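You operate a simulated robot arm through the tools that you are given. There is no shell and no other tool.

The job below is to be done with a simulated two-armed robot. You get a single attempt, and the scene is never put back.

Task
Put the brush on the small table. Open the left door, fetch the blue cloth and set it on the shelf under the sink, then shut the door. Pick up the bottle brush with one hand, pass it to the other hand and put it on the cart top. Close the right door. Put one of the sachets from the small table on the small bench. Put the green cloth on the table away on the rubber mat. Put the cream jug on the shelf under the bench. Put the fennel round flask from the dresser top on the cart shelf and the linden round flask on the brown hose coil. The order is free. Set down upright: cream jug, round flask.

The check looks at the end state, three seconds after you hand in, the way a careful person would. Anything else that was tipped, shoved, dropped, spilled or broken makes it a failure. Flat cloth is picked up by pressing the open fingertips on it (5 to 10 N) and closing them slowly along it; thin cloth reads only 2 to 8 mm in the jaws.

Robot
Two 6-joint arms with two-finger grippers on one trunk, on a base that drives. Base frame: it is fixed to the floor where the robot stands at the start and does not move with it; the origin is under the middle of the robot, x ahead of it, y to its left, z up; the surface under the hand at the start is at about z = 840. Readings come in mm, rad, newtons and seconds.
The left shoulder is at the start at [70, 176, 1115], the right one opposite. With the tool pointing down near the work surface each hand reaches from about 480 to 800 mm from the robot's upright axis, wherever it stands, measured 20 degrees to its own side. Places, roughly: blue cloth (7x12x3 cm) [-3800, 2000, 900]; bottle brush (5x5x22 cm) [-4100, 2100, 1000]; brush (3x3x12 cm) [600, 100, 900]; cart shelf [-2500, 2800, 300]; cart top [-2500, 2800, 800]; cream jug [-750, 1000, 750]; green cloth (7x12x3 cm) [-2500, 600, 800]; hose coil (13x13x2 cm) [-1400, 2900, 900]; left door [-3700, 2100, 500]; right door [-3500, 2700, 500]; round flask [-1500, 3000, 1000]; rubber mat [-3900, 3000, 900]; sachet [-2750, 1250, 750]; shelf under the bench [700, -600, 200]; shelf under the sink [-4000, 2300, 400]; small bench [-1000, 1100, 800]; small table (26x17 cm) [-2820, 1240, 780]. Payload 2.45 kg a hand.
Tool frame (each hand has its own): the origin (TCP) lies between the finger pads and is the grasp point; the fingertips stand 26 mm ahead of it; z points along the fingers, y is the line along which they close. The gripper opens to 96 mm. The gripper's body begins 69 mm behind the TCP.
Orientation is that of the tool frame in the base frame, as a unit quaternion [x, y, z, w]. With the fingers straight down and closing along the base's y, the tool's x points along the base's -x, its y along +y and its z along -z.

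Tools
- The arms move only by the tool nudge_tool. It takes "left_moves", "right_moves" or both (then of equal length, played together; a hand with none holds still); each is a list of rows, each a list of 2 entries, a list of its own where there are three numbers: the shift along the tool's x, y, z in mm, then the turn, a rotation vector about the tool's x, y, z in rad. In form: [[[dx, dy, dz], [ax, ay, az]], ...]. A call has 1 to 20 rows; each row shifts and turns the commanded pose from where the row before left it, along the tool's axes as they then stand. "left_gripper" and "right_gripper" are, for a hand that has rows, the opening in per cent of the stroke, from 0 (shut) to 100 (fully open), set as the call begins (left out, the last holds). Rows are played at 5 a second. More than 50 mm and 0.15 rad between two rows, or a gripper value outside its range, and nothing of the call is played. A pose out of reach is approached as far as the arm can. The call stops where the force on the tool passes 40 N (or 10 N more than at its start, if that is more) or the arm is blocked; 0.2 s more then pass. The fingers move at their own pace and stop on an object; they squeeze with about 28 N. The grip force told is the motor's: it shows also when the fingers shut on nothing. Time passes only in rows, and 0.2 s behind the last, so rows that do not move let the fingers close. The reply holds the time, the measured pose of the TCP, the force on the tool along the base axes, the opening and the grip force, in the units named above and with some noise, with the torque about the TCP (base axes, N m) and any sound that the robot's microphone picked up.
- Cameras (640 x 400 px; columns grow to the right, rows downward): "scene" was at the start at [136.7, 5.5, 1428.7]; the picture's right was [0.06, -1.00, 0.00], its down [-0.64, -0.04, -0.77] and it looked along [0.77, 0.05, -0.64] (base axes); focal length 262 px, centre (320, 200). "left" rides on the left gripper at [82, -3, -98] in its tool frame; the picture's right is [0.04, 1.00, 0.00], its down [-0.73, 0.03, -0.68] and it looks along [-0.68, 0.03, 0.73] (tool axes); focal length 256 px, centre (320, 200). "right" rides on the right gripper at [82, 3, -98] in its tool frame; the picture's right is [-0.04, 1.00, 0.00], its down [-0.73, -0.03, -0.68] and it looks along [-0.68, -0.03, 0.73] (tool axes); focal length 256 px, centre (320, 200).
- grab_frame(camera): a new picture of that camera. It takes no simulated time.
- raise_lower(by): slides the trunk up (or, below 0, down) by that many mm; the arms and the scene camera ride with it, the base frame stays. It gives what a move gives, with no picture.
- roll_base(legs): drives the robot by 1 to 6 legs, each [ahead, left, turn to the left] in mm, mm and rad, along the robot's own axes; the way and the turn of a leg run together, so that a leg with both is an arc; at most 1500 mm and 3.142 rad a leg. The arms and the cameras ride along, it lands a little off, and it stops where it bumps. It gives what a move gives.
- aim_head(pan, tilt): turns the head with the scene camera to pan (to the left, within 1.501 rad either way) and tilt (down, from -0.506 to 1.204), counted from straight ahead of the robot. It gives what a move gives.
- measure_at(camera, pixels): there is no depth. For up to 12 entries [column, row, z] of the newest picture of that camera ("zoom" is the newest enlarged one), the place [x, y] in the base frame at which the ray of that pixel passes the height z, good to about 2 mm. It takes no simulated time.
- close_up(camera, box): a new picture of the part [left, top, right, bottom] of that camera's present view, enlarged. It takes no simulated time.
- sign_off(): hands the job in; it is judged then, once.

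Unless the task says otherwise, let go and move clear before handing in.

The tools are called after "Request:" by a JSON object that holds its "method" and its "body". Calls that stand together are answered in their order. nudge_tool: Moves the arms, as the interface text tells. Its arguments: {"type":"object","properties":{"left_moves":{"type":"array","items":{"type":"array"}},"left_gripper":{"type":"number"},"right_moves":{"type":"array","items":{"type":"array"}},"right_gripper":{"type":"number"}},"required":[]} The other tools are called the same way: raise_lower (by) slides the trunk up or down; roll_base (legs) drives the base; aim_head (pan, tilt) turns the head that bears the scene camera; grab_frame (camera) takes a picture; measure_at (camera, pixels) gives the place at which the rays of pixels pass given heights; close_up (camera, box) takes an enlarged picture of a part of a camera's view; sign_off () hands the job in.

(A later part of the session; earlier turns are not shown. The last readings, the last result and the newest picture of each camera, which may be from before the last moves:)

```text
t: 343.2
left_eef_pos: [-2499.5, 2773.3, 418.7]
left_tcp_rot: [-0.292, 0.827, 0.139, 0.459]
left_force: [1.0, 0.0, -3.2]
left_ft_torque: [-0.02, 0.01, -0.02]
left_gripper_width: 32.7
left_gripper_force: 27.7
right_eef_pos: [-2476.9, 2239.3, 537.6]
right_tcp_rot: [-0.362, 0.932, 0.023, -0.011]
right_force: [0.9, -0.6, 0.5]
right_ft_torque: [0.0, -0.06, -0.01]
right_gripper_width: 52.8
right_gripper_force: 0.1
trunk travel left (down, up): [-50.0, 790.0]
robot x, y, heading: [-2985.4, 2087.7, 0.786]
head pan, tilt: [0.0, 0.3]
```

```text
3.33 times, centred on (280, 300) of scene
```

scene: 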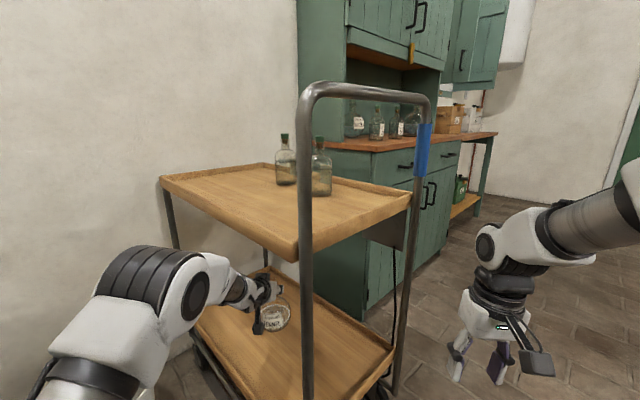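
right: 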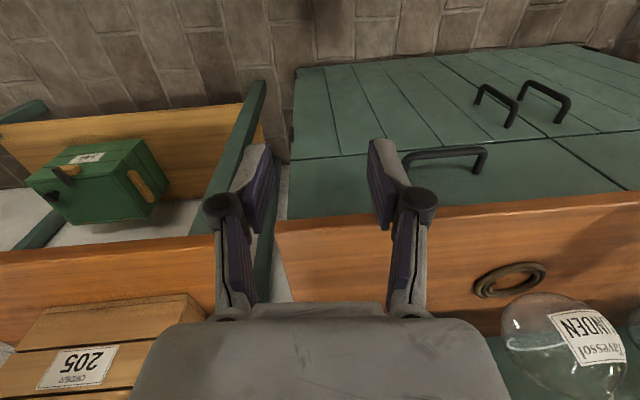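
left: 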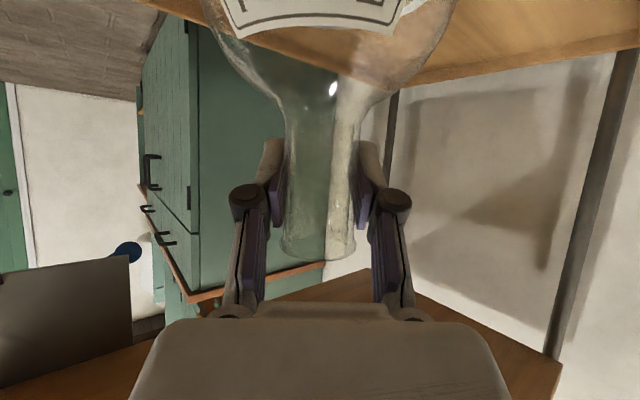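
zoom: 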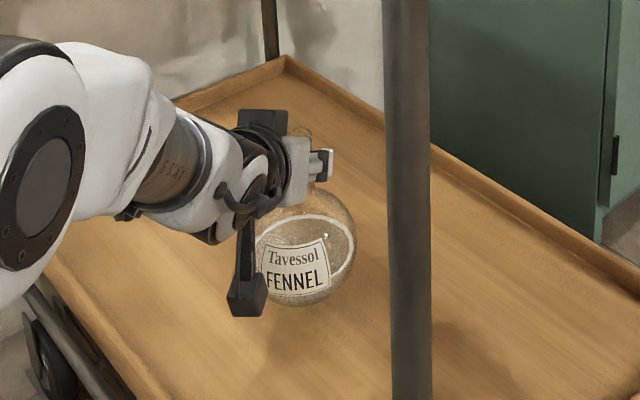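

Request:
{"method": "raise_lower", "body": {"by": -5}}

Request:
{"method": "raise_lower", "body": {"by": -4}}

Request:
{"method": "raise_lower", "body": {"by": -4}}

```text
t: 343.7
left_eef_pos: [-2499.0, 2773.7, 412.7]
left_tcp_rot: [-0.292, 0.828, 0.138, 0.459]
left_force: [0.2, -0.3, -3.7]
left_ft_torque: [0.04, 0.03, -0.02]
left_gripper_width: 33.0
left_gripper_force: 28.0
right_eef_pos: [-2476.4, 2240.0, 531.8]
right_tcp_rot: [-0.361, 0.932, 0.024, -0.011]
right_force: [0.3, -0.1, 0.4]
right_ft_torque: [-0.03, 0.0, -0.01]
right_gripper_width: 52.7
right_gripper_force: 0.1
trunk travel left (down, up): [-45.0, 795.0]
robot x, y, heading: [-2980.7, 2084.8, 0.786]
head pan, tilt: [0.0, 0.3]
```

```text
t: 344.2
left_eef_pos: [-2499.3, 2775.3, 407.3]
left_tcp_rot: [-0.293, 0.827, 0.139, 0.459]
left_force: [0.2, 0.2, -3.6]
left_ft_torque: [0.03, -0.01, 0.0]
left_gripper_width: 33.1
left_gripper_force: 28.3
right_eef_pos: [-2476.9, 2240.5, 527.3]
right_tcp_rot: [-0.362, 0.932, 0.024, -0.011]
right_force: [-0.4, 0.3, 0.6]
right_ft_torque: [0.03, 0.01, 0.03]
right_gripper_width: 52.7
right_gripper_force: 0.0
trunk travel left (down, up): [-41.0, 799.0]
robot x, y, heading: [-2986.5, 2086.7, 0.782]
head pan, tilt: [0.0, 0.3]
```

```text
t: 344.8
left_eef_pos: [-2498.7, 2773.5, 404.1]
left_tcp_rot: [-0.293, 0.828, 0.139, 0.458]
left_force: [0.5, -1.0, -3.4]
left_ft_torque: [0.02, 0.01, -0.05]
left_gripper_width: 33.0
left_gripper_force: 28.1
right_eef_pos: [-2475.6, 2240.7, 525.1]
right_tcp_rot: [-0.362, 0.932, 0.023, -0.011]
right_force: [-0.6, -0.2, -0.5]
right_ft_torque: [-0.06, 0.01, 0.0]
right_gripper_width: 52.9
right_gripper_force: 0.0
trunk travel left (down, up): [-37.0, 803.0]
robot x, y, heading: [-2981.9, 2089.8, 0.784]
head pan, tilt: [0.0, 0.3]
```

Request:
{"method": "raise_lower", "body": {"by": -4}}

Request:
{"method": "raise_lower", "body": {"by": -4}}

Request:
{"method": "raise_lower", "body": {"by": -4}}

Request:
{"method": "close_up", "body": {"camera": "scene", "box": [220, 240, 340, 360]}}

```text
t: 345.3
left_eef_pos: [-2499.9, 2775.6, 401.0]
left_tcp_rot: [-0.293, 0.828, 0.138, 0.458]
left_force: [0.3, -0.9, -3.6]
left_ft_torque: [-0.02, -0.02, -0.02]
left_gripper_width: 33.0
left_gripper_force: 28.7
right_eef_pos: [-2476.5, 2240.5, 520.6]
right_tcp_rot: [-0.362, 0.932, 0.024, -0.011]
right_force: [-0.4, -0.2, -0.7]
right_ft_torque: [-0.01, -0.01, 0.02]
right_gripper_width: 52.9
right_gripper_force: 0.1
trunk travel left (down, up): [-33.0, 807.0]
robot x, y, heading: [-2983.8, 2089.1, 0.784]
head pan, tilt: [0.0, 0.3]
```

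```text
t: 345.8
left_eef_pos: [-2498.5, 2775.5, 398.1]
left_tcp_rot: [-0.293, 0.827, 0.139, 0.459]
left_force: [-0.7, 0.2, 1.4]
left_ft_torque: [0.06, 0.03, 0.01]
left_gripper_width: 33.0
left_gripper_force: 27.3
right_eef_pos: [-2477.1, 2240.0, 517.3]
right_tcp_rot: [-0.362, 0.932, 0.025, -0.01]
right_force: [-0.4, 0.3, 0.0]
right_ft_torque: [0.0, 0.01, 0.04]
right_gripper_width: 52.8
right_gripper_force: 0.0
trunk travel left (down, up): [-29.0, 811.0]
robot x, y, heading: [-2982.9, 2086.7, 0.78]
head pan, tilt: [0.0, 0.3]
```

```text
t: 346.4
left_eef_pos: [-2499.4, 2775.3, 397.6]
left_tcp_rot: [-0.293, 0.826, 0.141, 0.461]
left_force: [0.4, 0.4, 17.5]
left_ft_torque: [0.08, 0.03, -0.02]
left_gripper_width: 33.2
left_gripper_force: 27.9
right_eef_pos: [-2477.6, 2238.4, 514.3]
right_tcp_rot: [-0.362, 0.932, 0.026, -0.011]
right_force: [0.3, 0.2, -0.4]
right_ft_torque: [0.02, 0.02, -0.03]
right_gripper_width: 52.9
right_gripper_force: 0.0
trunk travel left (down, up): [-25.0, 815.0]
robot x, y, heading: [-2979.8, 2087.7, 0.786]
head pan, tilt: [0.0, 0.3]
```

```text
3.33 times, centred on (280, 300) of scene
```

zoom: 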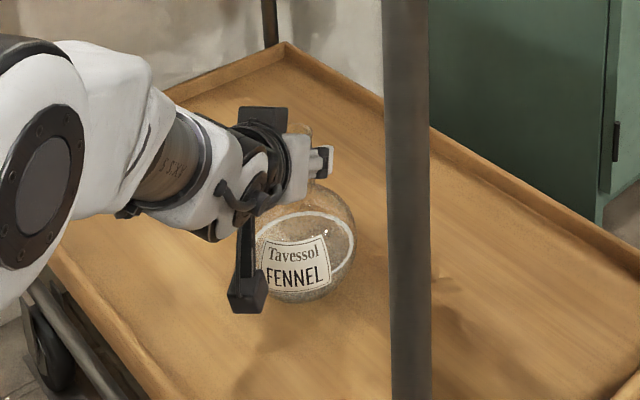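

Contact (17 N) at TCP z 398. Easing up 2 mm and releasing.

Request:
{"method": "raise_lower", "body": {"by": 2}}

Request:
{"method": "nudge_tool", "body": {"left_moves": [[[0, 0, 0], [0, 0, 0]], [[0, 0, 0], [0, 0, 0]], [[0, 0, 0], [0, 0, 0]]], "left_gripper": 68}}

Request:
{"method": "grab_frame", "body": {"camera": "left"}}

Request:
{"method": "close_up", "body": {"camera": "scene", "box": [220, 240, 340, 360]}}

```text
t: 346.9
left_eef_pos: [-2497.2, 2774.8, 396.8]
left_tcp_rot: [-0.292, 0.827, 0.139, 0.46]
left_force: [4.7, 2.3, 14.8]
left_ft_torque: [0.33, -0.48, -0.01]
left_gripper_width: 33.1
left_gripper_force: 27.7
right_eef_pos: [-2476.5, 2239.6, 515.2]
right_tcp_rot: [-0.362, 0.932, 0.025, -0.01]
right_force: [-0.8, 0.1, 0.2]
right_ft_torque: [0.0, 0.0, 0.04]
right_gripper_width: 52.7
right_gripper_force: 0.1
trunk travel left (down, up): [-27.0, 813.0]
robot x, y, heading: [-2984.9, 2086.4, 0.782]
head pan, tilt: [0.0, 0.3]
```

```text
t: 347.7
left_eef_pos: [-2499.8, 2774.4, 395.2]
left_tcp_rot: [-0.293, 0.828, 0.138, 0.458]
left_force: [-0.6, 0.5, 0.1]
left_ft_torque: [0.02, -0.02, 0.0]
left_gripper_width: 65.0
left_gripper_force: 0.1
right_eef_pos: [-2477.2, 2239.0, 515.6]
right_tcp_rot: [-0.363, 0.932, 0.024, -0.011]
right_force: [0.3, 0.2, 0.5]
right_ft_torque: [-0.04, 0.02, 0.0]
right_gripper_width: 52.8
right_gripper_force: 0.1
trunk travel left (down, up): [-27.0, 813.0]
robot x, y, heading: [-2982.4, 2088.8, 0.783]
head pan, tilt: [0.0, 0.3]
```

```text
taken
```

left: 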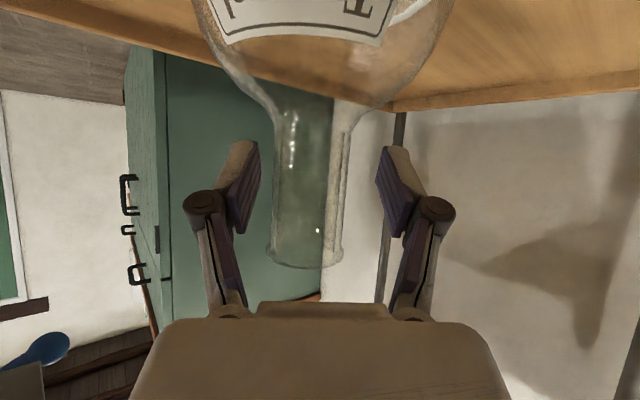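

```text
3.33 times, centred on (280, 300) of scene
```

zoom: 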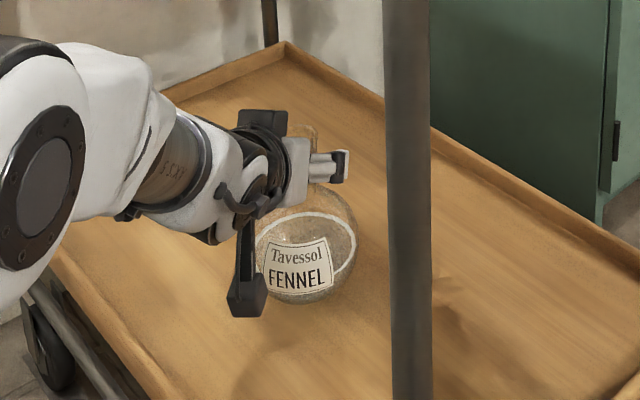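

FENNEL stands on the cart shelf. Backing straight out along the same line.

Request:
{"method": "roll_base", "body": {"legs": [[-120, 0, 0]]}}

Request:
{"method": "roll_base", "body": {"legs": [[-330, 0, 0]]}}

Request:
{"method": "grab_frame", "body": {"camera": "scene"}}

```text
t: 348.9
left_eef_pos: [-2586.0, 2690.1, 394.7]
left_tcp_rot: [-0.293, 0.828, 0.138, 0.458]
left_force: [0.0, 0.4, 0.2]
left_ft_torque: [0.02, -0.02, 0.0]
left_gripper_width: 65.4
left_gripper_force: 0.0
right_eef_pos: [-2562.7, 2153.5, 514.9]
right_tcp_rot: [-0.363, 0.932, 0.024, -0.011]
right_force: [0.6, 0.0, -0.8]
right_ft_torque: [0.01, 0.0, -0.01]
right_gripper_width: 52.5
right_gripper_force: 0.0
trunk travel left (down, up): [-27.0, 813.0]
robot x, y, heading: [-3070.1, 2002.9, 0.786]
head pan, tilt: [0.0, 0.3]
```

```text
t: 351.1
left_eef_pos: [-2815.4, 2457.3, 395.1]
left_tcp_rot: [-0.292, 0.828, 0.139, 0.458]
left_force: [0.6, -0.4, -0.4]
left_ft_torque: [0.03, 0.01, 0.0]
left_gripper_width: 65.6
left_gripper_force: 0.0
right_eef_pos: [-2793.2, 1922.1, 513.7]
right_tcp_rot: [-0.361, 0.932, 0.024, -0.011]
right_force: [0.1, 0.6, 0.9]
right_ft_torque: [-0.02, 0.02, -0.01]
right_gripper_width: 52.7
right_gripper_force: 0.1
trunk travel left (down, up): [-27.0, 813.0]
robot x, y, heading: [-3300.1, 1769.5, 0.784]
head pan, tilt: [0.0, 0.3]
```

```text
taken
```

scene: 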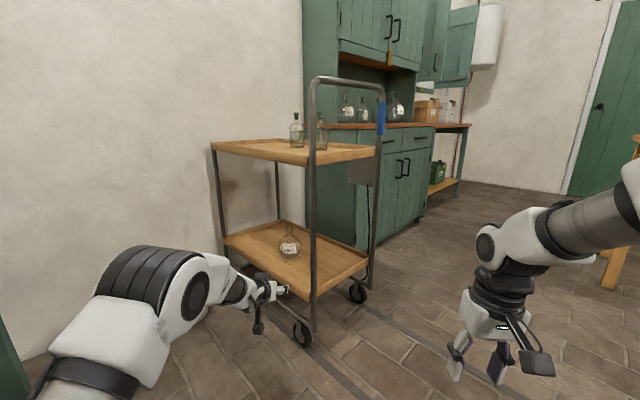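

FENNEL stands upright on the cart's shelf. Next the sink's right door: I'll raise a bit and look at it and the cabinet from here.

Request:
{"method": "raise_lower", "body": {"by": 400}}

Request:
{"method": "aim_head", "body": {"pan": 1.3, "tilt": 0.5}}

Request:
{"method": "grab_frame", "body": {"camera": "scene"}}

```text
t: 354.9
left_eef_pos: [-2814.0, 2457.0, 795.5]
left_tcp_rot: [-0.292, 0.828, 0.138, 0.459]
left_force: [-0.4, 0.0, 0.1]
left_ft_torque: [-0.03, -0.01, 0.0]
left_gripper_width: 65.2
left_gripper_force: 0.1
right_eef_pos: [-2793.4, 1923.2, 914.6]
right_tcp_rot: [-0.362, 0.932, 0.023, -0.011]
right_force: [0.3, 0.0, -0.1]
right_ft_torque: [0.02, -0.05, -0.01]
right_gripper_width: 52.9
right_gripper_force: 0.0
trunk travel left (down, up): [-427.0, 413.0]
robot x, y, heading: [-3298.5, 1772.1, 0.78]
head pan, tilt: [0.0, 0.3]
```

```text
t: 356.4
left_eef_pos: [-2814.1, 2457.0, 795.1]
left_tcp_rot: [-0.292, 0.828, 0.138, 0.458]
left_force: [-0.3, 0.7, 0.6]
left_ft_torque: [-0.01, 0.0, -0.01]
left_gripper_width: 65.2
left_gripper_force: 0.1
right_eef_pos: [-2794.5, 1922.9, 914.3]
right_tcp_rot: [-0.361, 0.932, 0.024, -0.011]
right_force: [-0.3, 0.3, 0.0]
right_ft_torque: [-0.02, 0.0, 0.0]
right_gripper_width: 52.7
right_gripper_force: 0.1
trunk travel left (down, up): [-427.0, 413.0]
robot x, y, heading: [-3297.9, 1770.7, 0.784]
head pan, tilt: [1.3, 0.499]
```

```text
taken
```

scene: 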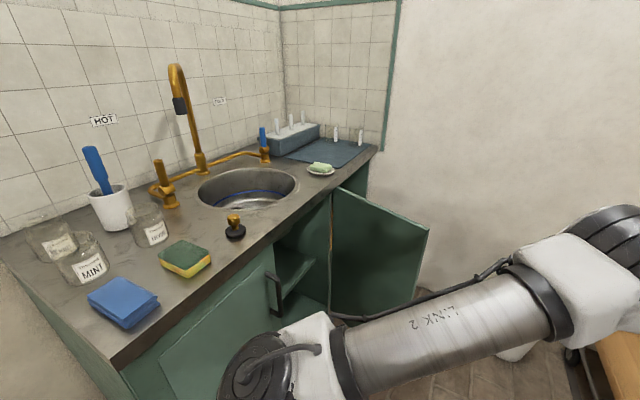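

The counter shows the blue cloth (125,300), the bottle brush in a white cup (97,170), and the right door open from its hinge (333,190) to free edge (428,230). I'll measure these.

Request:
{"method": "measure_at", "body": {"camera": "scene", "pixels": [[335, 190, 830], [428, 230, 830], [412, 297, 60], [332, 312, 60], [125, 310, 900], [380, 148, 900], [110, 368, 900], [112, 228, 900], [428, 230, 790], [335, 190, 790], [412, 297, 100], [272, 300, 500]]}}

Request:
{"method": "close_up", "body": {"camera": "scene", "box": [220, 160, 450, 340]}}

Request:
{"method": "close_up", "body": {"camera": "scene", "box": [20, 120, 290, 340]}}

```text
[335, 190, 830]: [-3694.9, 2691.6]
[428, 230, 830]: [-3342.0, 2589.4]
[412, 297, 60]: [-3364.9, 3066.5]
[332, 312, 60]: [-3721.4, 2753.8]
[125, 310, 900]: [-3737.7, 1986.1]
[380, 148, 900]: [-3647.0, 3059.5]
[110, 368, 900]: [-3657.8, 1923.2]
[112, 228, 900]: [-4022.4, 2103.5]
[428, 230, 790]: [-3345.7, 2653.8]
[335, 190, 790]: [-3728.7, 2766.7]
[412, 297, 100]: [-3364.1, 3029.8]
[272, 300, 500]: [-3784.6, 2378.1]
```

```text
2.22 times, centred on (335, 250) of scene
```

zoom: 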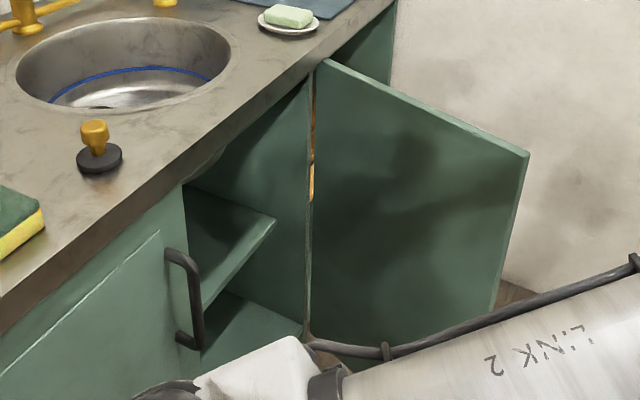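

```text
1.82 times, centred on (155, 230) of scene
```

zoom: 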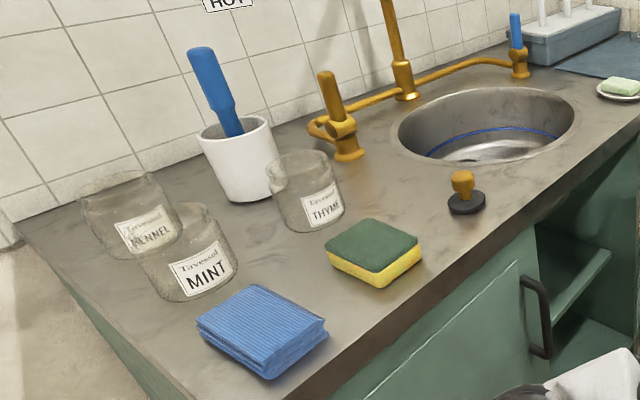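

The two doors are a pair over the same under-sink shelf; the right one stands open about 95° with its hinge at y≈2685. I'll measure the blue cloth, cup and counter more exactly.

Request:
{"method": "measure_at", "body": {"camera": "scene", "pixels": [[88, 296, 925], [122, 277, 925], [159, 300, 925], [125, 321, 925], [125, 329, 895], [97, 150, 1100], [112, 195, 1000], [117, 230, 895], [90, 283, 895], [160, 268, 895], [235, 238, 895]]}}

```text
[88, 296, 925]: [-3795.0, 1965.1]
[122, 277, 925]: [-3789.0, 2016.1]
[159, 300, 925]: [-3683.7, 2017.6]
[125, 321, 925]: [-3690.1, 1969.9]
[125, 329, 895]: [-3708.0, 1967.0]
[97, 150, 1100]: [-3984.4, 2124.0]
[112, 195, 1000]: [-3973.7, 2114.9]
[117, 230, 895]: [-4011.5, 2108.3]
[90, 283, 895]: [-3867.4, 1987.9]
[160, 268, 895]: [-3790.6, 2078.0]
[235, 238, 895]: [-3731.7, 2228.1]
```

The blue cloth lies lengthwise along x near [-3742, 1992]; the left door's handle is near y≈2280. I'll raise up, move east a little and turn to face the left door.

Request:
{"method": "raise_lower", "body": {"by": 400}}

Request:
{"method": "roll_base", "body": {"legs": [[507, -253, 0], [0, 0, 1.916]]}}

Request:
{"method": "aim_head", "body": {"pan": 0.1, "tilt": 0.6}}

Request:
{"method": "grab_frame", "body": {"camera": "scene"}}

```text
t: 360.2
left_eef_pos: [-2815.6, 2458.0, 1193.6]
left_tcp_rot: [-0.292, 0.828, 0.138, 0.458]
left_force: [-0.5, 0.2, -0.1]
left_ft_torque: [0.02, -0.02, -0.01]
left_gripper_width: 65.2
left_gripper_force: 0.1
right_eef_pos: [-2793.8, 1923.1, 1315.5]
right_tcp_rot: [-0.361, 0.932, 0.024, -0.011]
right_force: [-0.3, 0.1, -0.4]
right_ft_torque: [-0.04, 0.04, -0.02]
right_gripper_width: 52.8
right_gripper_force: 0.1
trunk travel left (down, up): [-827.0, 13.0]
robot x, y, heading: [-3300.7, 1769.7, 0.787]
head pan, tilt: [1.3, 0.499]
```

```text
t: 368.0
left_eef_pos: [-3571.9, 2178.6, 1195.3]
left_tcp_rot: [0.844, -0.241, -0.454, -0.153]
left_force: [0.4, 0.1, 0.3]
left_ft_torque: [0.01, 0.03, 0.02]
left_gripper_width: 65.3
left_gripper_force: 0.0
right_eef_pos: [-3074.8, 2377.4, 1314.0]
right_tcp_rot: [0.969, -0.244, -0.004, 0.026]
right_force: [0.4, -0.3, -0.2]
right_ft_torque: [-0.01, 0.01, -0.02]
right_gripper_width: 52.7
right_gripper_force: 0.0
trunk travel left (down, up): [-827.0, 13.0]
robot x, y, heading: [-2761.3, 1952.2, 2.695]
head pan, tilt: [1.3, 0.499]
```

```text
t: 369.4
left_eef_pos: [-3571.6, 2178.9, 1195.2]
left_tcp_rot: [0.845, -0.24, -0.453, -0.152]
left_force: [-0.4, -1.0, -0.3]
left_ft_torque: [0.01, 0.0, 0.0]
left_gripper_width: 65.3
left_gripper_force: 0.0
right_eef_pos: [-3073.5, 2377.1, 1315.0]
right_tcp_rot: [0.969, -0.244, -0.004, 0.025]
right_force: [0.6, -0.1, -0.6]
right_ft_torque: [0.02, -0.02, -0.01]
right_gripper_width: 52.7
right_gripper_force: 0.1
trunk travel left (down, up): [-827.0, 13.0]
robot x, y, heading: [-2765.6, 1951.6, 2.687]
head pan, tilt: [0.099, 0.6]
```

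```text
taken
```

scene: 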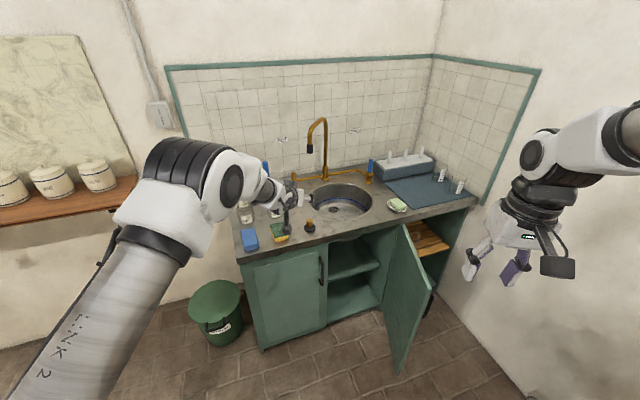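

The left door is shut with its handle at (321,270). I'll lower so the left hand is at handle height, in front of the cabinet.

Request:
{"method": "raise_lower", "body": {"by": -400}}

Request:
{"method": "raise_lower", "body": {"by": -110}}

Request:
{"method": "grab_frame", "body": {"camera": "left"}}

Request:
{"method": "grab_frame", "body": {"camera": "scene"}}

```text
t: 373.3
left_eef_pos: [-3571.7, 2178.9, 794.6]
left_tcp_rot: [0.845, -0.24, -0.454, -0.152]
left_force: [0.3, 0.2, -0.8]
left_ft_torque: [0.0, 0.0, -0.02]
left_gripper_width: 65.4
left_gripper_force: 0.1
right_eef_pos: [-3073.9, 2376.0, 913.8]
right_tcp_rot: [0.969, -0.244, -0.005, 0.025]
right_force: [0.3, -0.8, 0.0]
right_ft_torque: [-0.01, -0.03, 0.03]
right_gripper_width: 52.9
right_gripper_force: 0.0
trunk travel left (down, up): [-427.0, 413.0]
robot x, y, heading: [-2761.4, 1947.9, 2.693]
head pan, tilt: [0.099, 0.6]
```

```text
t: 374.7
left_eef_pos: [-3571.9, 2178.3, 685.4]
left_tcp_rot: [0.844, -0.24, -0.455, -0.153]
left_force: [-0.3, 0.1, -0.3]
left_ft_torque: [-0.04, 0.0, 0.0]
left_gripper_width: 65.0
left_gripper_force: 0.0
right_eef_pos: [-3073.3, 2376.5, 804.6]
right_tcp_rot: [0.97, -0.243, -0.005, 0.026]
right_force: [0.0, 0.1, -0.1]
right_ft_torque: [-0.01, 0.02, -0.01]
right_gripper_width: 53.0
right_gripper_force: 0.0
trunk travel left (down, up): [-317.0, 523.0]
robot x, y, heading: [-2761.7, 1944.7, 2.698]
head pan, tilt: [0.099, 0.6]
```

```text
taken
```

left: 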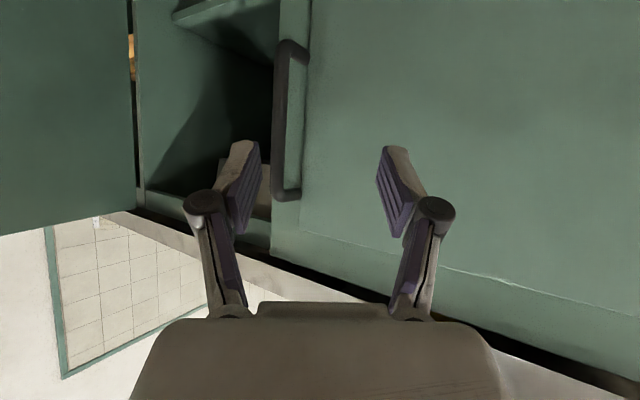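

```text
taken
```

scene: 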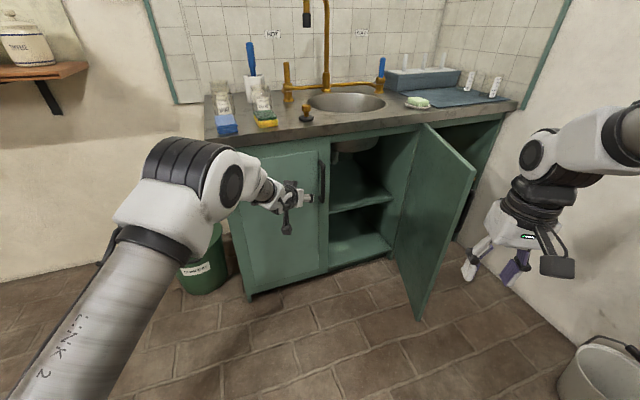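

The handle shows in the left view as the bar at columns 275–300. I'll triangulate its ends.

Request:
{"method": "close_up", "body": {"camera": "scene", "box": [230, 110, 390, 300]}}

Request:
{"method": "measure_at", "body": {"camera": "left", "pixels": [[284, 190, 700], [284, 190, 720], [284, 190, 740], [290, 50, 560], [290, 50, 580], [290, 50, 540]]}}

Request:
{"method": "measure_at", "body": {"camera": "scene", "pixels": [[321, 155, 700], [321, 155, 720], [321, 155, 740], [322, 200, 560], [322, 200, 580], [322, 200, 540]]}}

```text
2.11 times, centred on (310, 205) of scene
```

zoom: 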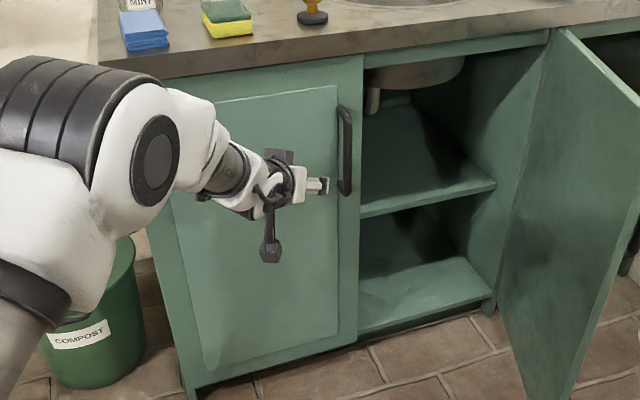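

```text
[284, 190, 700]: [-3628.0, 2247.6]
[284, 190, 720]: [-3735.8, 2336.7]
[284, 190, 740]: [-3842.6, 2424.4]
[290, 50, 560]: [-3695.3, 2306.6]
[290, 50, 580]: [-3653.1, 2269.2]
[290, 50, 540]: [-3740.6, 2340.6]
```

```text
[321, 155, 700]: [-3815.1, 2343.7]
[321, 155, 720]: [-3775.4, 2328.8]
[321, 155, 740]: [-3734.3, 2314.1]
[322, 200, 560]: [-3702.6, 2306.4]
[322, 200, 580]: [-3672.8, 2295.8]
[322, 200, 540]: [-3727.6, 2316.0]
```

The handle bar is at about [-3700, 2306], z 558–720. I'll shift sideways, lower 45 mm and come to just before it.

Request:
{"method": "roll_base", "body": {"legs": [[0, -58, 0]]}}

Request:
{"method": "raise_lower", "body": {"by": -45}}

Request:
{"method": "roll_base", "body": {"legs": [[95, 0, 0]]}}

Request:
{"method": "grab_frame", "body": {"camera": "left"}}

Request:
{"method": "grab_frame", "body": {"camera": "scene"}}

```text
t: 375.6
left_eef_pos: [-3546.0, 2232.8, 685.0]
left_tcp_rot: [0.845, -0.241, -0.453, -0.152]
left_force: [0.6, 0.5, 0.8]
left_ft_torque: [-0.02, 0.01, 0.03]
left_gripper_width: 65.1
left_gripper_force: 0.2
right_eef_pos: [-3047.9, 2430.8, 805.0]
right_tcp_rot: [0.969, -0.244, -0.005, 0.027]
right_force: [0.9, 0.7, 0.5]
right_ft_torque: [-0.01, 0.02, 0.04]
right_gripper_width: 52.9
right_gripper_force: 0.0
trunk travel left (down, up): [-317.0, 523.0]
robot x, y, heading: [-2736.4, 2002.7, 2.689]
head pan, tilt: [0.099, 0.6]
```

```text
t: 376.5
left_eef_pos: [-3546.0, 2231.4, 639.9]
left_tcp_rot: [0.844, -0.24, -0.455, -0.153]
left_force: [0.1, 0.2, -0.5]
left_ft_torque: [-0.02, -0.02, -0.01]
left_gripper_width: 65.1
left_gripper_force: 0.1
right_eef_pos: [-3046.4, 2429.6, 759.8]
right_tcp_rot: [0.97, -0.244, -0.006, 0.026]
right_force: [0.4, -0.6, 0.3]
right_ft_torque: [0.03, -0.02, 0.0]
right_gripper_width: 53.0
right_gripper_force: 0.0
trunk travel left (down, up): [-272.0, 568.0]
robot x, y, heading: [-2738.1, 2002.0, 2.69]
head pan, tilt: [0.099, 0.6]
```

```text
t: 377.6
left_eef_pos: [-3631.8, 2273.5, 637.9]
left_tcp_rot: [0.845, -0.24, -0.453, -0.151]
left_force: [1.1, -0.2, -0.2]
left_ft_torque: [0.0, -0.01, 0.0]
left_gripper_width: 65.4
left_gripper_force: 0.1
right_eef_pos: [-3135.4, 2471.5, 759.0]
right_tcp_rot: [0.969, -0.244, -0.005, 0.026]
right_force: [0.4, -1.2, -0.5]
right_ft_torque: [-0.04, -0.07, -0.05]
right_gripper_width: 52.8
right_gripper_force: 0.0
trunk travel left (down, up): [-272.0, 568.0]
robot x, y, heading: [-2823.6, 2041.8, 2.69]
head pan, tilt: [0.099, 0.6]
```

```text
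taken
```

left: 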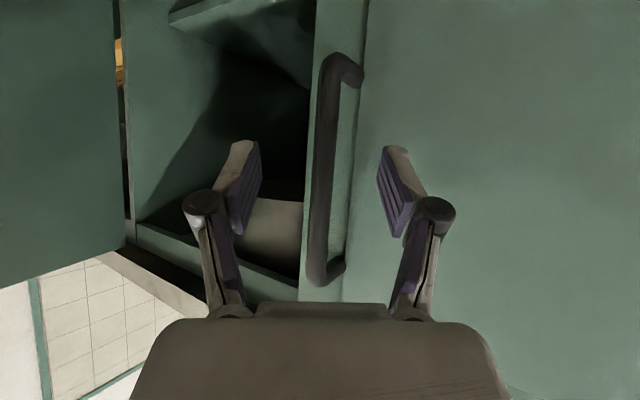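

```text
taken
```

scene: 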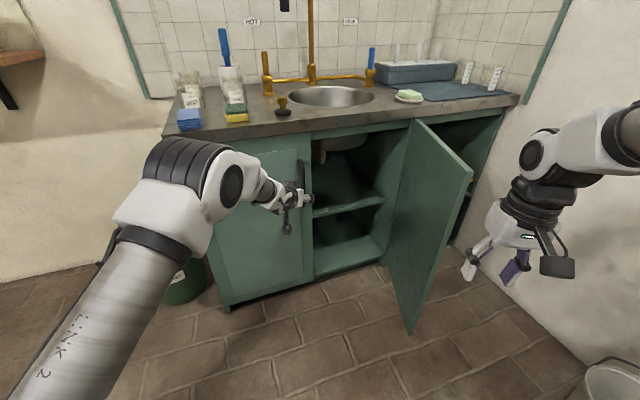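

The handle is centred between the fingers. Advancing 45 mm.

Request:
{"method": "roll_base", "body": {"legs": [[45, 0, 0]]}}

Request:
{"method": "grab_frame", "body": {"camera": "left"}}

Request:
{"method": "close_up", "body": {"camera": "scene", "box": [220, 130, 360, 250]}}

```text
t: 378.5
left_eef_pos: [-3672.6, 2293.5, 638.7]
left_tcp_rot: [0.845, -0.241, -0.453, -0.151]
left_force: [-0.4, 0.9, 0.0]
left_ft_torque: [0.0, 0.01, 0.03]
left_gripper_width: 65.2
left_gripper_force: 0.1
right_eef_pos: [-3174.7, 2492.3, 758.3]
right_tcp_rot: [0.969, -0.244, -0.004, 0.026]
right_force: [-0.3, 1.1, -0.5]
right_ft_torque: [-0.01, -0.03, 0.02]
right_gripper_width: 52.7
right_gripper_force: 0.0
trunk travel left (down, up): [-272.0, 568.0]
robot x, y, heading: [-2860.6, 2064.4, 2.687]
head pan, tilt: [0.099, 0.6]
```

```text
taken
```

left: 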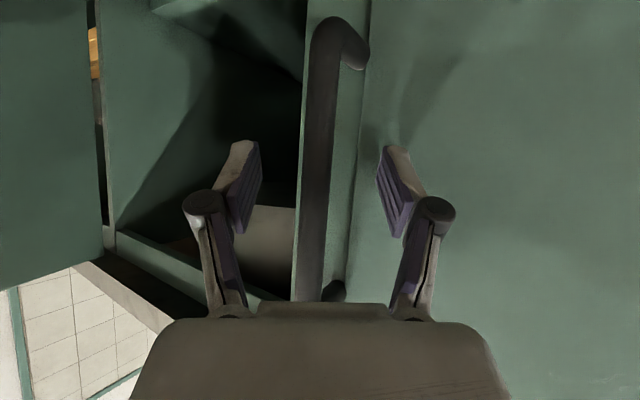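

```text
3.33 times, centred on (290, 190) of scene
```

zoom: 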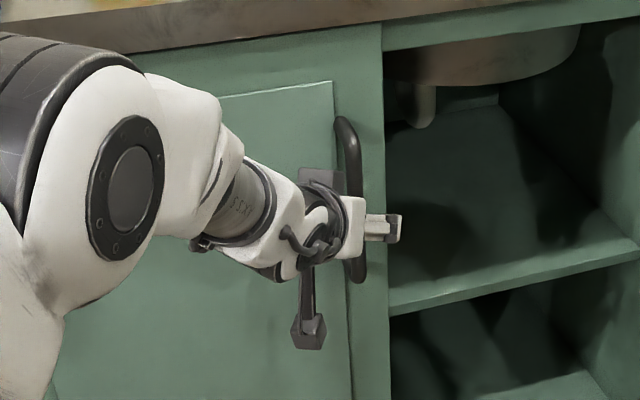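

By its apparent size the bar is about 13 mm ahead of the TCP, between the pads. Closing on it.

Request:
{"method": "nudge_tool", "body": {"left_moves": [[[0, 0, 0], [0, 0, 0]], [[0, 0, 0], [0, 0, 0]], [[0, 0, 0], [0, 0, 0]]], "left_gripper": 0}}

Request:
{"method": "grab_frame", "body": {"camera": "left"}}

```text
t: 379.3
left_eef_pos: [-3671.0, 2294.2, 641.3]
left_tcp_rot: [0.844, -0.241, -0.455, -0.152]
left_force: [6.6, 2.2, 3.7]
left_ft_torque: [-0.95, 0.66, -0.12]
left_gripper_width: 15.7
left_gripper_force: 42.3
right_eef_pos: [-3172.3, 2490.8, 759.0]
right_tcp_rot: [0.969, -0.245, -0.005, 0.027]
right_force: [0.4, 0.0, -1.2]
right_ft_torque: [0.01, 0.0, 0.02]
right_gripper_width: 52.7
right_gripper_force: 0.1
trunk travel left (down, up): [-272.0, 568.0]
robot x, y, heading: [-2867.7, 2066.1, 2.695]
head pan, tilt: [0.099, 0.6]
```

```text
taken
```

left: 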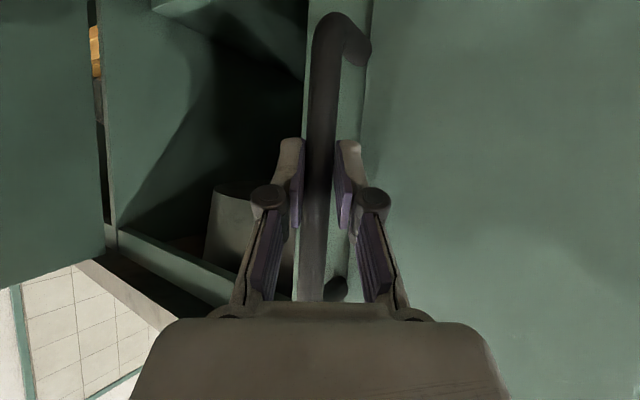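

The bar is gripped (15.7 mm). Pulling gently to start the door along its arc.

Request:
{"method": "roll_base", "body": {"legs": [[-37, -15, 0]]}}

Request:
{"method": "grab_frame", "body": {"camera": "scene"}}

```text
t: 380.2
left_eef_pos: [-3632.3, 2288.5, 640.1]
left_tcp_rot: [0.844, -0.238, -0.455, -0.152]
left_force: [-5.2, -20.9, 6.3]
left_ft_torque: [-0.99, 1.22, 0.29]
left_gripper_width: 16.3
left_gripper_force: 42.3
right_eef_pos: [-3134.5, 2486.6, 761.2]
right_tcp_rot: [0.97, -0.243, -0.005, 0.026]
right_force: [0.0, -0.3, 0.3]
right_ft_torque: [-0.04, 0.02, -0.01]
right_gripper_width: 52.8
right_gripper_force: 0.0
trunk travel left (down, up): [-272.0, 568.0]
robot x, y, heading: [-2823.6, 2061.1, 2.691]
head pan, tilt: [0.099, 0.6]
```

```text
taken
```

scene: 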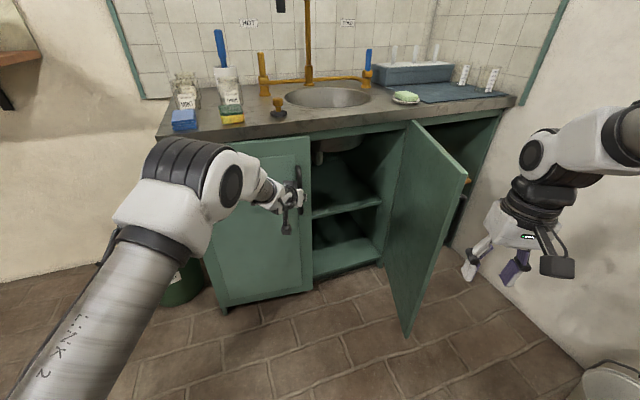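

The door swings out. I'll follow its arc in steps.

Request:
{"method": "roll_base", "body": {"legs": [[-83, 1, 0]]}}

Request:
{"method": "roll_base", "body": {"legs": [[-90, 19, 0]]}}

Request:
{"method": "grab_frame", "body": {"camera": "left"}}

Request:
{"method": "grab_frame", "body": {"camera": "scene"}}

```text
t: 381.4
left_eef_pos: [-3555.3, 2259.4, 640.5]
left_tcp_rot: [0.842, -0.247, -0.455, -0.153]
left_force: [0.3, 1.5, 3.9]
left_ft_torque: [-1.25, 0.0, -0.06]
left_gripper_width: 15.7
left_gripper_force: 41.6
right_eef_pos: [-3057.6, 2452.7, 758.7]
right_tcp_rot: [0.969, -0.246, -0.005, 0.027]
right_force: [0.2, 0.0, -0.5]
right_ft_torque: [-0.05, 0.01, -0.01]
right_gripper_width: 52.9
right_gripper_force: 0.1
trunk travel left (down, up): [-272.0, 568.0]
robot x, y, heading: [-2748.6, 2025.1, 2.69]
head pan, tilt: [0.099, 0.6]
stopped in leg 1: the force on the tool passed its limit at 42 N (the readings are from after the stop); the commanded pose is now the measured one
```

```text
t: 382.6
left_eef_pos: [-3488.6, 2220.0, 641.3]
left_tcp_rot: [0.84, -0.252, -0.455, -0.154]
left_force: [0.6, -0.1, 4.3]
left_ft_torque: [-0.82, -0.02, 0.1]
left_gripper_width: 16.2
left_gripper_force: 41.9
right_eef_pos: [-2992.6, 2407.3, 760.5]
right_tcp_rot: [0.968, -0.249, -0.005, 0.026]
right_force: [-0.1, 0.1, -0.2]
right_ft_torque: [-0.04, -0.01, 0.02]
right_gripper_width: 52.6
right_gripper_force: 0.1
trunk travel left (down, up): [-272.0, 568.0]
robot x, y, heading: [-2682.7, 1976.2, 2.683]
head pan, tilt: [0.099, 0.6]
stopped in leg 1: the force on the tool passed its limit at 58 N (the readings are from after the stop); the commanded pose is now the measured one
```

```text
taken
```

left: 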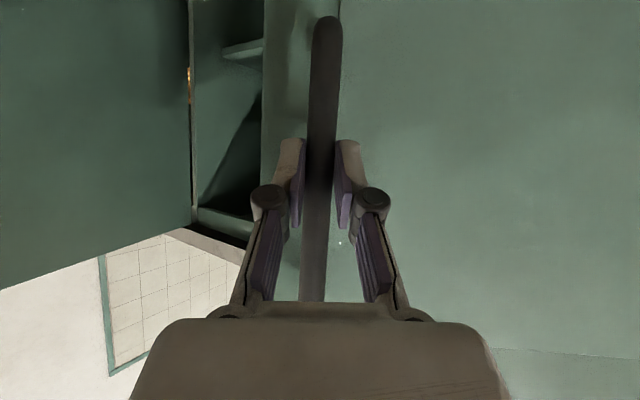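

```text
taken
```

scene: 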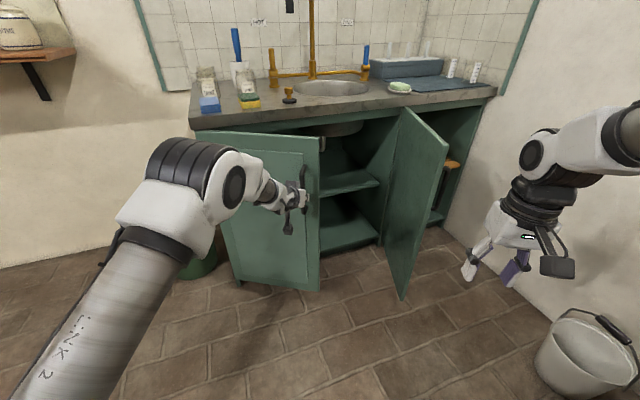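

The door is now about 35° open; refitting the arc (hinge near [-3727,1905], radius 395), I'll continue in smaller steps.

Request:
{"method": "roll_base", "body": {"legs": [[-42, 13, 0]]}}

Request:
{"method": "roll_base", "body": {"legs": [[-42, 14, 0]]}}

Request:
{"method": "roll_base", "body": {"legs": [[-37, 20, 0]]}}

Request:
{"method": "grab_frame", "body": {"camera": "scene"}}

```text
t: 383.4
left_eef_pos: [-3454.9, 2189.7, 638.8]
left_tcp_rot: [0.84, -0.252, -0.456, -0.154]
left_force: [11.5, 12.5, 3.1]
left_ft_torque: [-0.12, 0.84, -0.41]
left_gripper_width: 16.0
left_gripper_force: 42.0
right_eef_pos: [-2958.6, 2377.6, 760.4]
right_tcp_rot: [0.968, -0.249, -0.005, 0.027]
right_force: [1.2, -1.1, 0.1]
right_ft_torque: [0.03, -0.04, 0.03]
right_gripper_width: 52.6
right_gripper_force: 0.1
trunk travel left (down, up): [-272.0, 568.0]
robot x, y, heading: [-2652.8, 1948.9, 2.682]
head pan, tilt: [0.099, 0.6]
```

```text
t: 384.4
left_eef_pos: [-3425.7, 2158.6, 640.5]
left_tcp_rot: [0.839, -0.253, -0.456, -0.155]
left_force: [-2.3, -2.9, 5.0]
left_ft_torque: [-0.34, 0.86, -0.04]
left_gripper_width: 15.7
left_gripper_force: 41.9
right_eef_pos: [-2928.4, 2345.6, 760.9]
right_tcp_rot: [0.969, -0.248, -0.005, 0.026]
right_force: [0.4, 0.0, -0.4]
right_ft_torque: [-0.01, -0.06, 0.01]
right_gripper_width: 52.6
right_gripper_force: 0.0
trunk travel left (down, up): [-272.0, 568.0]
robot x, y, heading: [-2625.6, 1917.7, 2.682]
head pan, tilt: [0.099, 0.6]
```

```text
t: 385.2
left_eef_pos: [-3401.0, 2124.7, 640.0]
left_tcp_rot: [0.839, -0.253, -0.456, -0.154]
left_force: [5.4, 3.8, 1.0]
left_ft_torque: [-0.2, 0.63, -0.27]
left_gripper_width: 16.2
left_gripper_force: 41.8
right_eef_pos: [-2904.0, 2311.8, 760.0]
right_tcp_rot: [0.968, -0.248, -0.005, 0.026]
right_force: [0.9, 0.6, 0.9]
right_ft_torque: [0.0, -0.02, 0.01]
right_gripper_width: 52.6
right_gripper_force: 0.1
trunk travel left (down, up): [-272.0, 568.0]
robot x, y, heading: [-2596.4, 1881.2, 2.681]
head pan, tilt: [0.099, 0.6]
```

```text
taken
```

scene: 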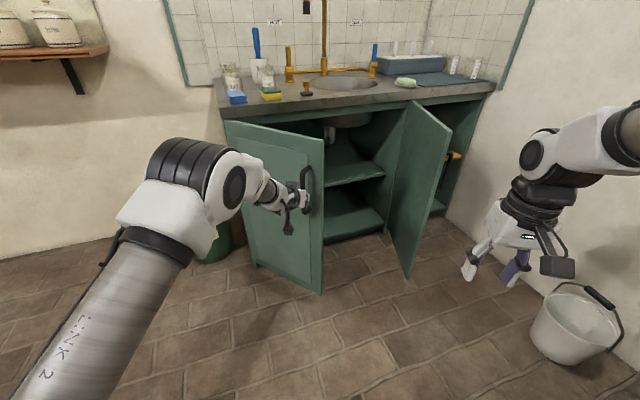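

Working well; opening it two steps more, then releasing.

Request:
{"method": "roll_base", "body": {"legs": [[-38, 22, 0]]}}

Request:
{"method": "roll_base", "body": {"legs": [[-34, 27, 0]]}}

Request:
{"method": "nudge_tool", "body": {"left_moves": [[[0, 0, 0], [0, 0, 0]], [[0, 0, 0], [0, 0, 0]], [[0, 0, 0], [0, 0, 0]]], "left_gripper": 70}}

Request:
{"method": "grab_frame", "body": {"camera": "left"}}

```text
t: 386.1
left_eef_pos: [-3377.1, 2084.8, 639.7]
left_tcp_rot: [0.84, -0.251, -0.456, -0.154]
left_force: [-18.9, -8.9, 5.3]
left_ft_torque: [-0.43, 0.64, 0.24]
left_gripper_width: 16.1
left_gripper_force: 41.3
right_eef_pos: [-2881.6, 2273.1, 759.8]
right_tcp_rot: [0.968, -0.248, -0.004, 0.025]
right_force: [-0.3, -0.2, 0.9]
right_ft_torque: [0.03, -0.01, 0.03]
right_gripper_width: 52.6
right_gripper_force: 0.2
trunk travel left (down, up): [-272.0, 568.0]
robot x, y, heading: [-2573.8, 1848.8, 2.679]
head pan, tilt: [0.099, 0.6]
```

```text
t: 387.0
left_eef_pos: [-3361.3, 2045.6, 639.5]
left_tcp_rot: [0.84, -0.251, -0.456, -0.155]
left_force: [-21.6, -7.0, 2.4]
left_ft_torque: [-0.38, 0.43, 0.21]
left_gripper_width: 15.8
left_gripper_force: 41.4
right_eef_pos: [-2863.2, 2234.9, 759.1]
right_tcp_rot: [0.969, -0.247, -0.004, 0.025]
right_force: [0.1, -0.3, 0.6]
right_ft_torque: [0.03, 0.03, 0.04]
right_gripper_width: 52.9
right_gripper_force: 0.0
trunk travel left (down, up): [-272.0, 568.0]
robot x, y, heading: [-2555.2, 1805.4, 2.685]
head pan, tilt: [0.099, 0.6]
```

```text
t: 387.8
left_eef_pos: [-3360.4, 2045.9, 641.1]
left_tcp_rot: [0.839, -0.251, -0.456, -0.155]
left_force: [-0.9, -0.1, 0.8]
left_ft_torque: [0.01, -0.01, 0.04]
left_gripper_width: 67.0
left_gripper_force: 0.0
right_eef_pos: [-2863.4, 2235.5, 759.8]
right_tcp_rot: [0.969, -0.247, -0.004, 0.026]
right_force: [-0.3, 0.7, 0.2]
right_ft_torque: [-0.01, 0.0, -0.01]
right_gripper_width: 52.8
right_gripper_force: 0.1
trunk travel left (down, up): [-272.0, 568.0]
robot x, y, heading: [-2557.2, 1805.7, 2.684]
head pan, tilt: [0.099, 0.6]
```

```text
taken
```

left: 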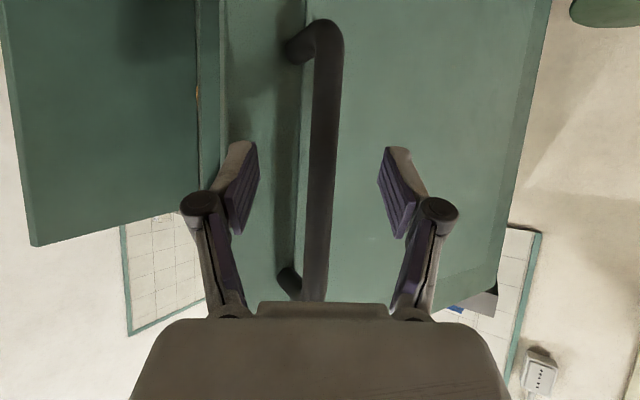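

The door is open about 60° and released. Backing off, rising, and turning west toward the blue cloth.

Request:
{"method": "roll_base", "body": {"legs": [[-90, 0, 0]]}}

Request:
{"method": "raise_lower", "body": {"by": 400}}

Request:
{"method": "roll_base", "body": {"legs": [[0, 0, 0.457]]}}

Request:
{"method": "grab_frame", "body": {"camera": "scene"}}

```text
t: 388.9
left_eef_pos: [-3279.2, 2007.4, 641.1]
left_tcp_rot: [0.839, -0.252, -0.457, -0.155]
left_force: [0.5, 0.1, -0.3]
left_ft_torque: [-0.01, -0.01, 0.01]
left_gripper_width: 67.4
left_gripper_force: 0.0
right_eef_pos: [-2781.4, 2196.6, 760.4]
right_tcp_rot: [0.968, -0.248, -0.005, 0.025]
right_force: [0.7, 0.5, -0.3]
right_ft_torque: [-0.01, -0.02, 0.0]
right_gripper_width: 52.7
right_gripper_force: 0.0
trunk travel left (down, up): [-272.0, 568.0]
robot x, y, heading: [-2471.0, 1767.1, 2.681]
head pan, tilt: [0.099, 0.6]
```

```text
t: 392.8
left_eef_pos: [-3280.5, 2007.6, 1041.1]
left_tcp_rot: [0.839, -0.252, -0.456, -0.155]
left_force: [-0.2, -1.1, -0.4]
left_ft_torque: [0.03, 0.0, 0.03]
left_gripper_width: 67.3
left_gripper_force: 0.1
right_eef_pos: [-2782.5, 2195.5, 1159.2]
right_tcp_rot: [0.969, -0.248, -0.005, 0.025]
right_force: [0.2, -0.4, 0.7]
right_ft_torque: [-0.01, 0.01, -0.05]
right_gripper_width: 52.6
right_gripper_force: 0.0
trunk travel left (down, up): [-672.0, 168.0]
robot x, y, heading: [-2475.5, 1767.0, 2.681]
head pan, tilt: [0.099, 0.6]
```

```text
t: 394.5
left_eef_pos: [-3301.4, 1623.1, 1040.3]
left_tcp_rot: [0.874, -0.052, -0.48, -0.045]
left_force: [-0.1, 0.6, -0.6]
left_ft_torque: [-0.02, 0.01, 0.01]
left_gripper_width: 67.1
left_gripper_force: 0.1
right_eef_pos: [-2941.5, 2013.1, 1159.8]
right_tcp_rot: [0.999, -0.018, 0.002, 0.026]
right_force: [0.3, 0.1, 0.8]
right_ft_torque: [-0.02, 0.01, 0.03]
right_gripper_width: 53.0
right_gripper_force: 0.0
trunk travel left (down, up): [-672.0, 168.0]
robot x, y, heading: [-2473.3, 1768.6, -3.135]
head pan, tilt: [0.099, 0.6]
```

```text
taken
```

scene: 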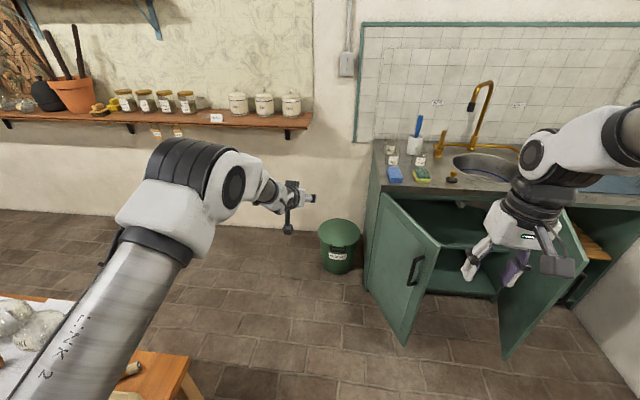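

Both doors stand open below. I'll shift the left hand 50 mm inward, drive forward and strafe so the hand comes before the blue cloth.

Request:
{"method": "nudge_tool", "body": {"left_moves": [[[0, -25, 0], [0, 0, 0]], [[0, -25, 0], [0, 0, 0]]], "left_gripper": 100}}

Request:
{"method": "roll_base", "body": {"legs": [[330, 0, -0.007], [0, -318, 0]]}}

Request:
{"method": "grab_frame", "body": {"camera": "left"}}

Request:
{"method": "grab_frame", "body": {"camera": "scene"}}

```text
t: 395.1
left_eef_pos: [-3304.9, 1664.3, 1051.0]
left_tcp_rot: [0.876, -0.056, -0.476, -0.051]
left_force: [0.7, -0.4, -0.4]
left_ft_torque: [0.02, 0.06, -0.03]
left_gripper_width: 96.1
left_gripper_force: 0.0
left hand out of reach, approached as far as the arm can: row 1, 2
right_eef_pos: [-2943.0, 2011.9, 1160.1]
right_tcp_rot: [0.999, -0.018, 0.001, 0.027]
right_force: [0.3, 0.5, 0.5]
right_ft_torque: [0.0, 0.01, 0.0]
right_gripper_width: 53.0
right_gripper_force: 0.0
trunk travel left (down, up): [-672.0, 168.0]
robot x, y, heading: [-2475.2, 1765.0, -3.137]
head pan, tilt: [0.099, 0.6]
```

```text
t: 399.0
left_eef_pos: [-3635.0, 1982.6, 1050.3]
left_tcp_rot: [0.876, -0.057, -0.476, -0.052]
left_force: [0.2, 0.8, -0.5]
left_ft_torque: [-0.04, 0.01, 0.01]
left_gripper_width: 95.9
left_gripper_force: 0.0
right_eef_pos: [-3272.0, 2333.8, 1159.9]
right_tcp_rot: [0.999, -0.019, 0.002, 0.026]
right_force: [0.7, 0.8, 0.3]
right_ft_torque: [-0.02, 0.03, 0.0]
right_gripper_width: 52.8
right_gripper_force: 0.1
trunk travel left (down, up): [-672.0, 168.0]
robot x, y, heading: [-2803.2, 2087.0, -3.138]
head pan, tilt: [0.099, 0.6]
```

```text
taken
```

left: 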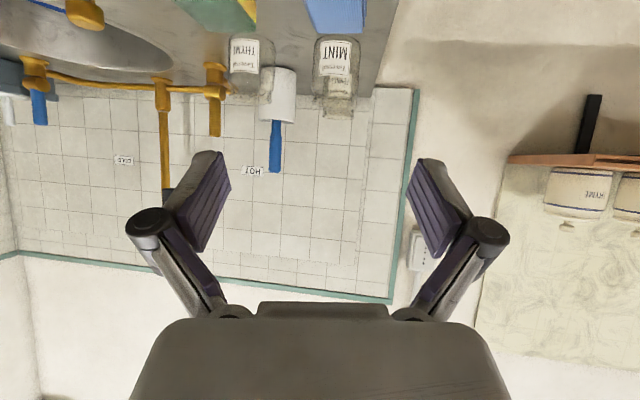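

```text
taken
```

scene: 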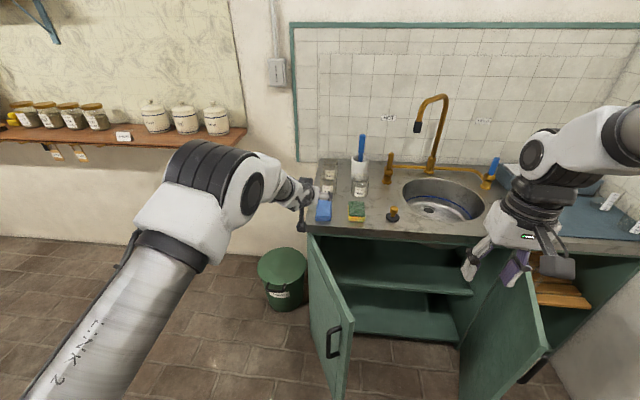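

The blue cloth appears at top of the left view (335,12). I'll triangulate brush, jars and counter height using both views.

Request:
{"method": "close_up", "body": {"camera": "scene", "box": [290, 120, 420, 240]}}

Request:
{"method": "close_up", "body": {"camera": "left", "box": [60, 0, 400, 200]}}

```text
3.33 times, centred on (355, 180) of scene
```

zoom: 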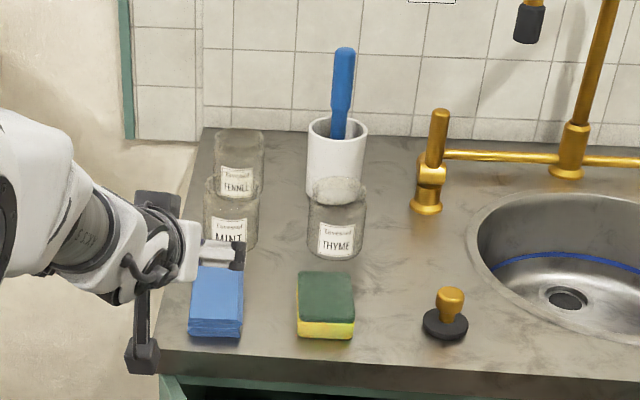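

```text
1.88 times, centred on (230, 100) of left
```

zoom: 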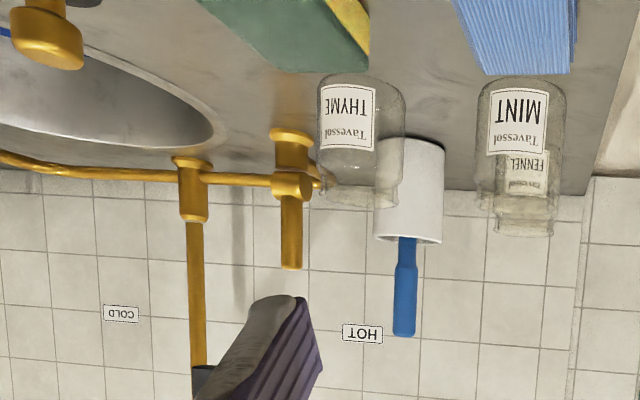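

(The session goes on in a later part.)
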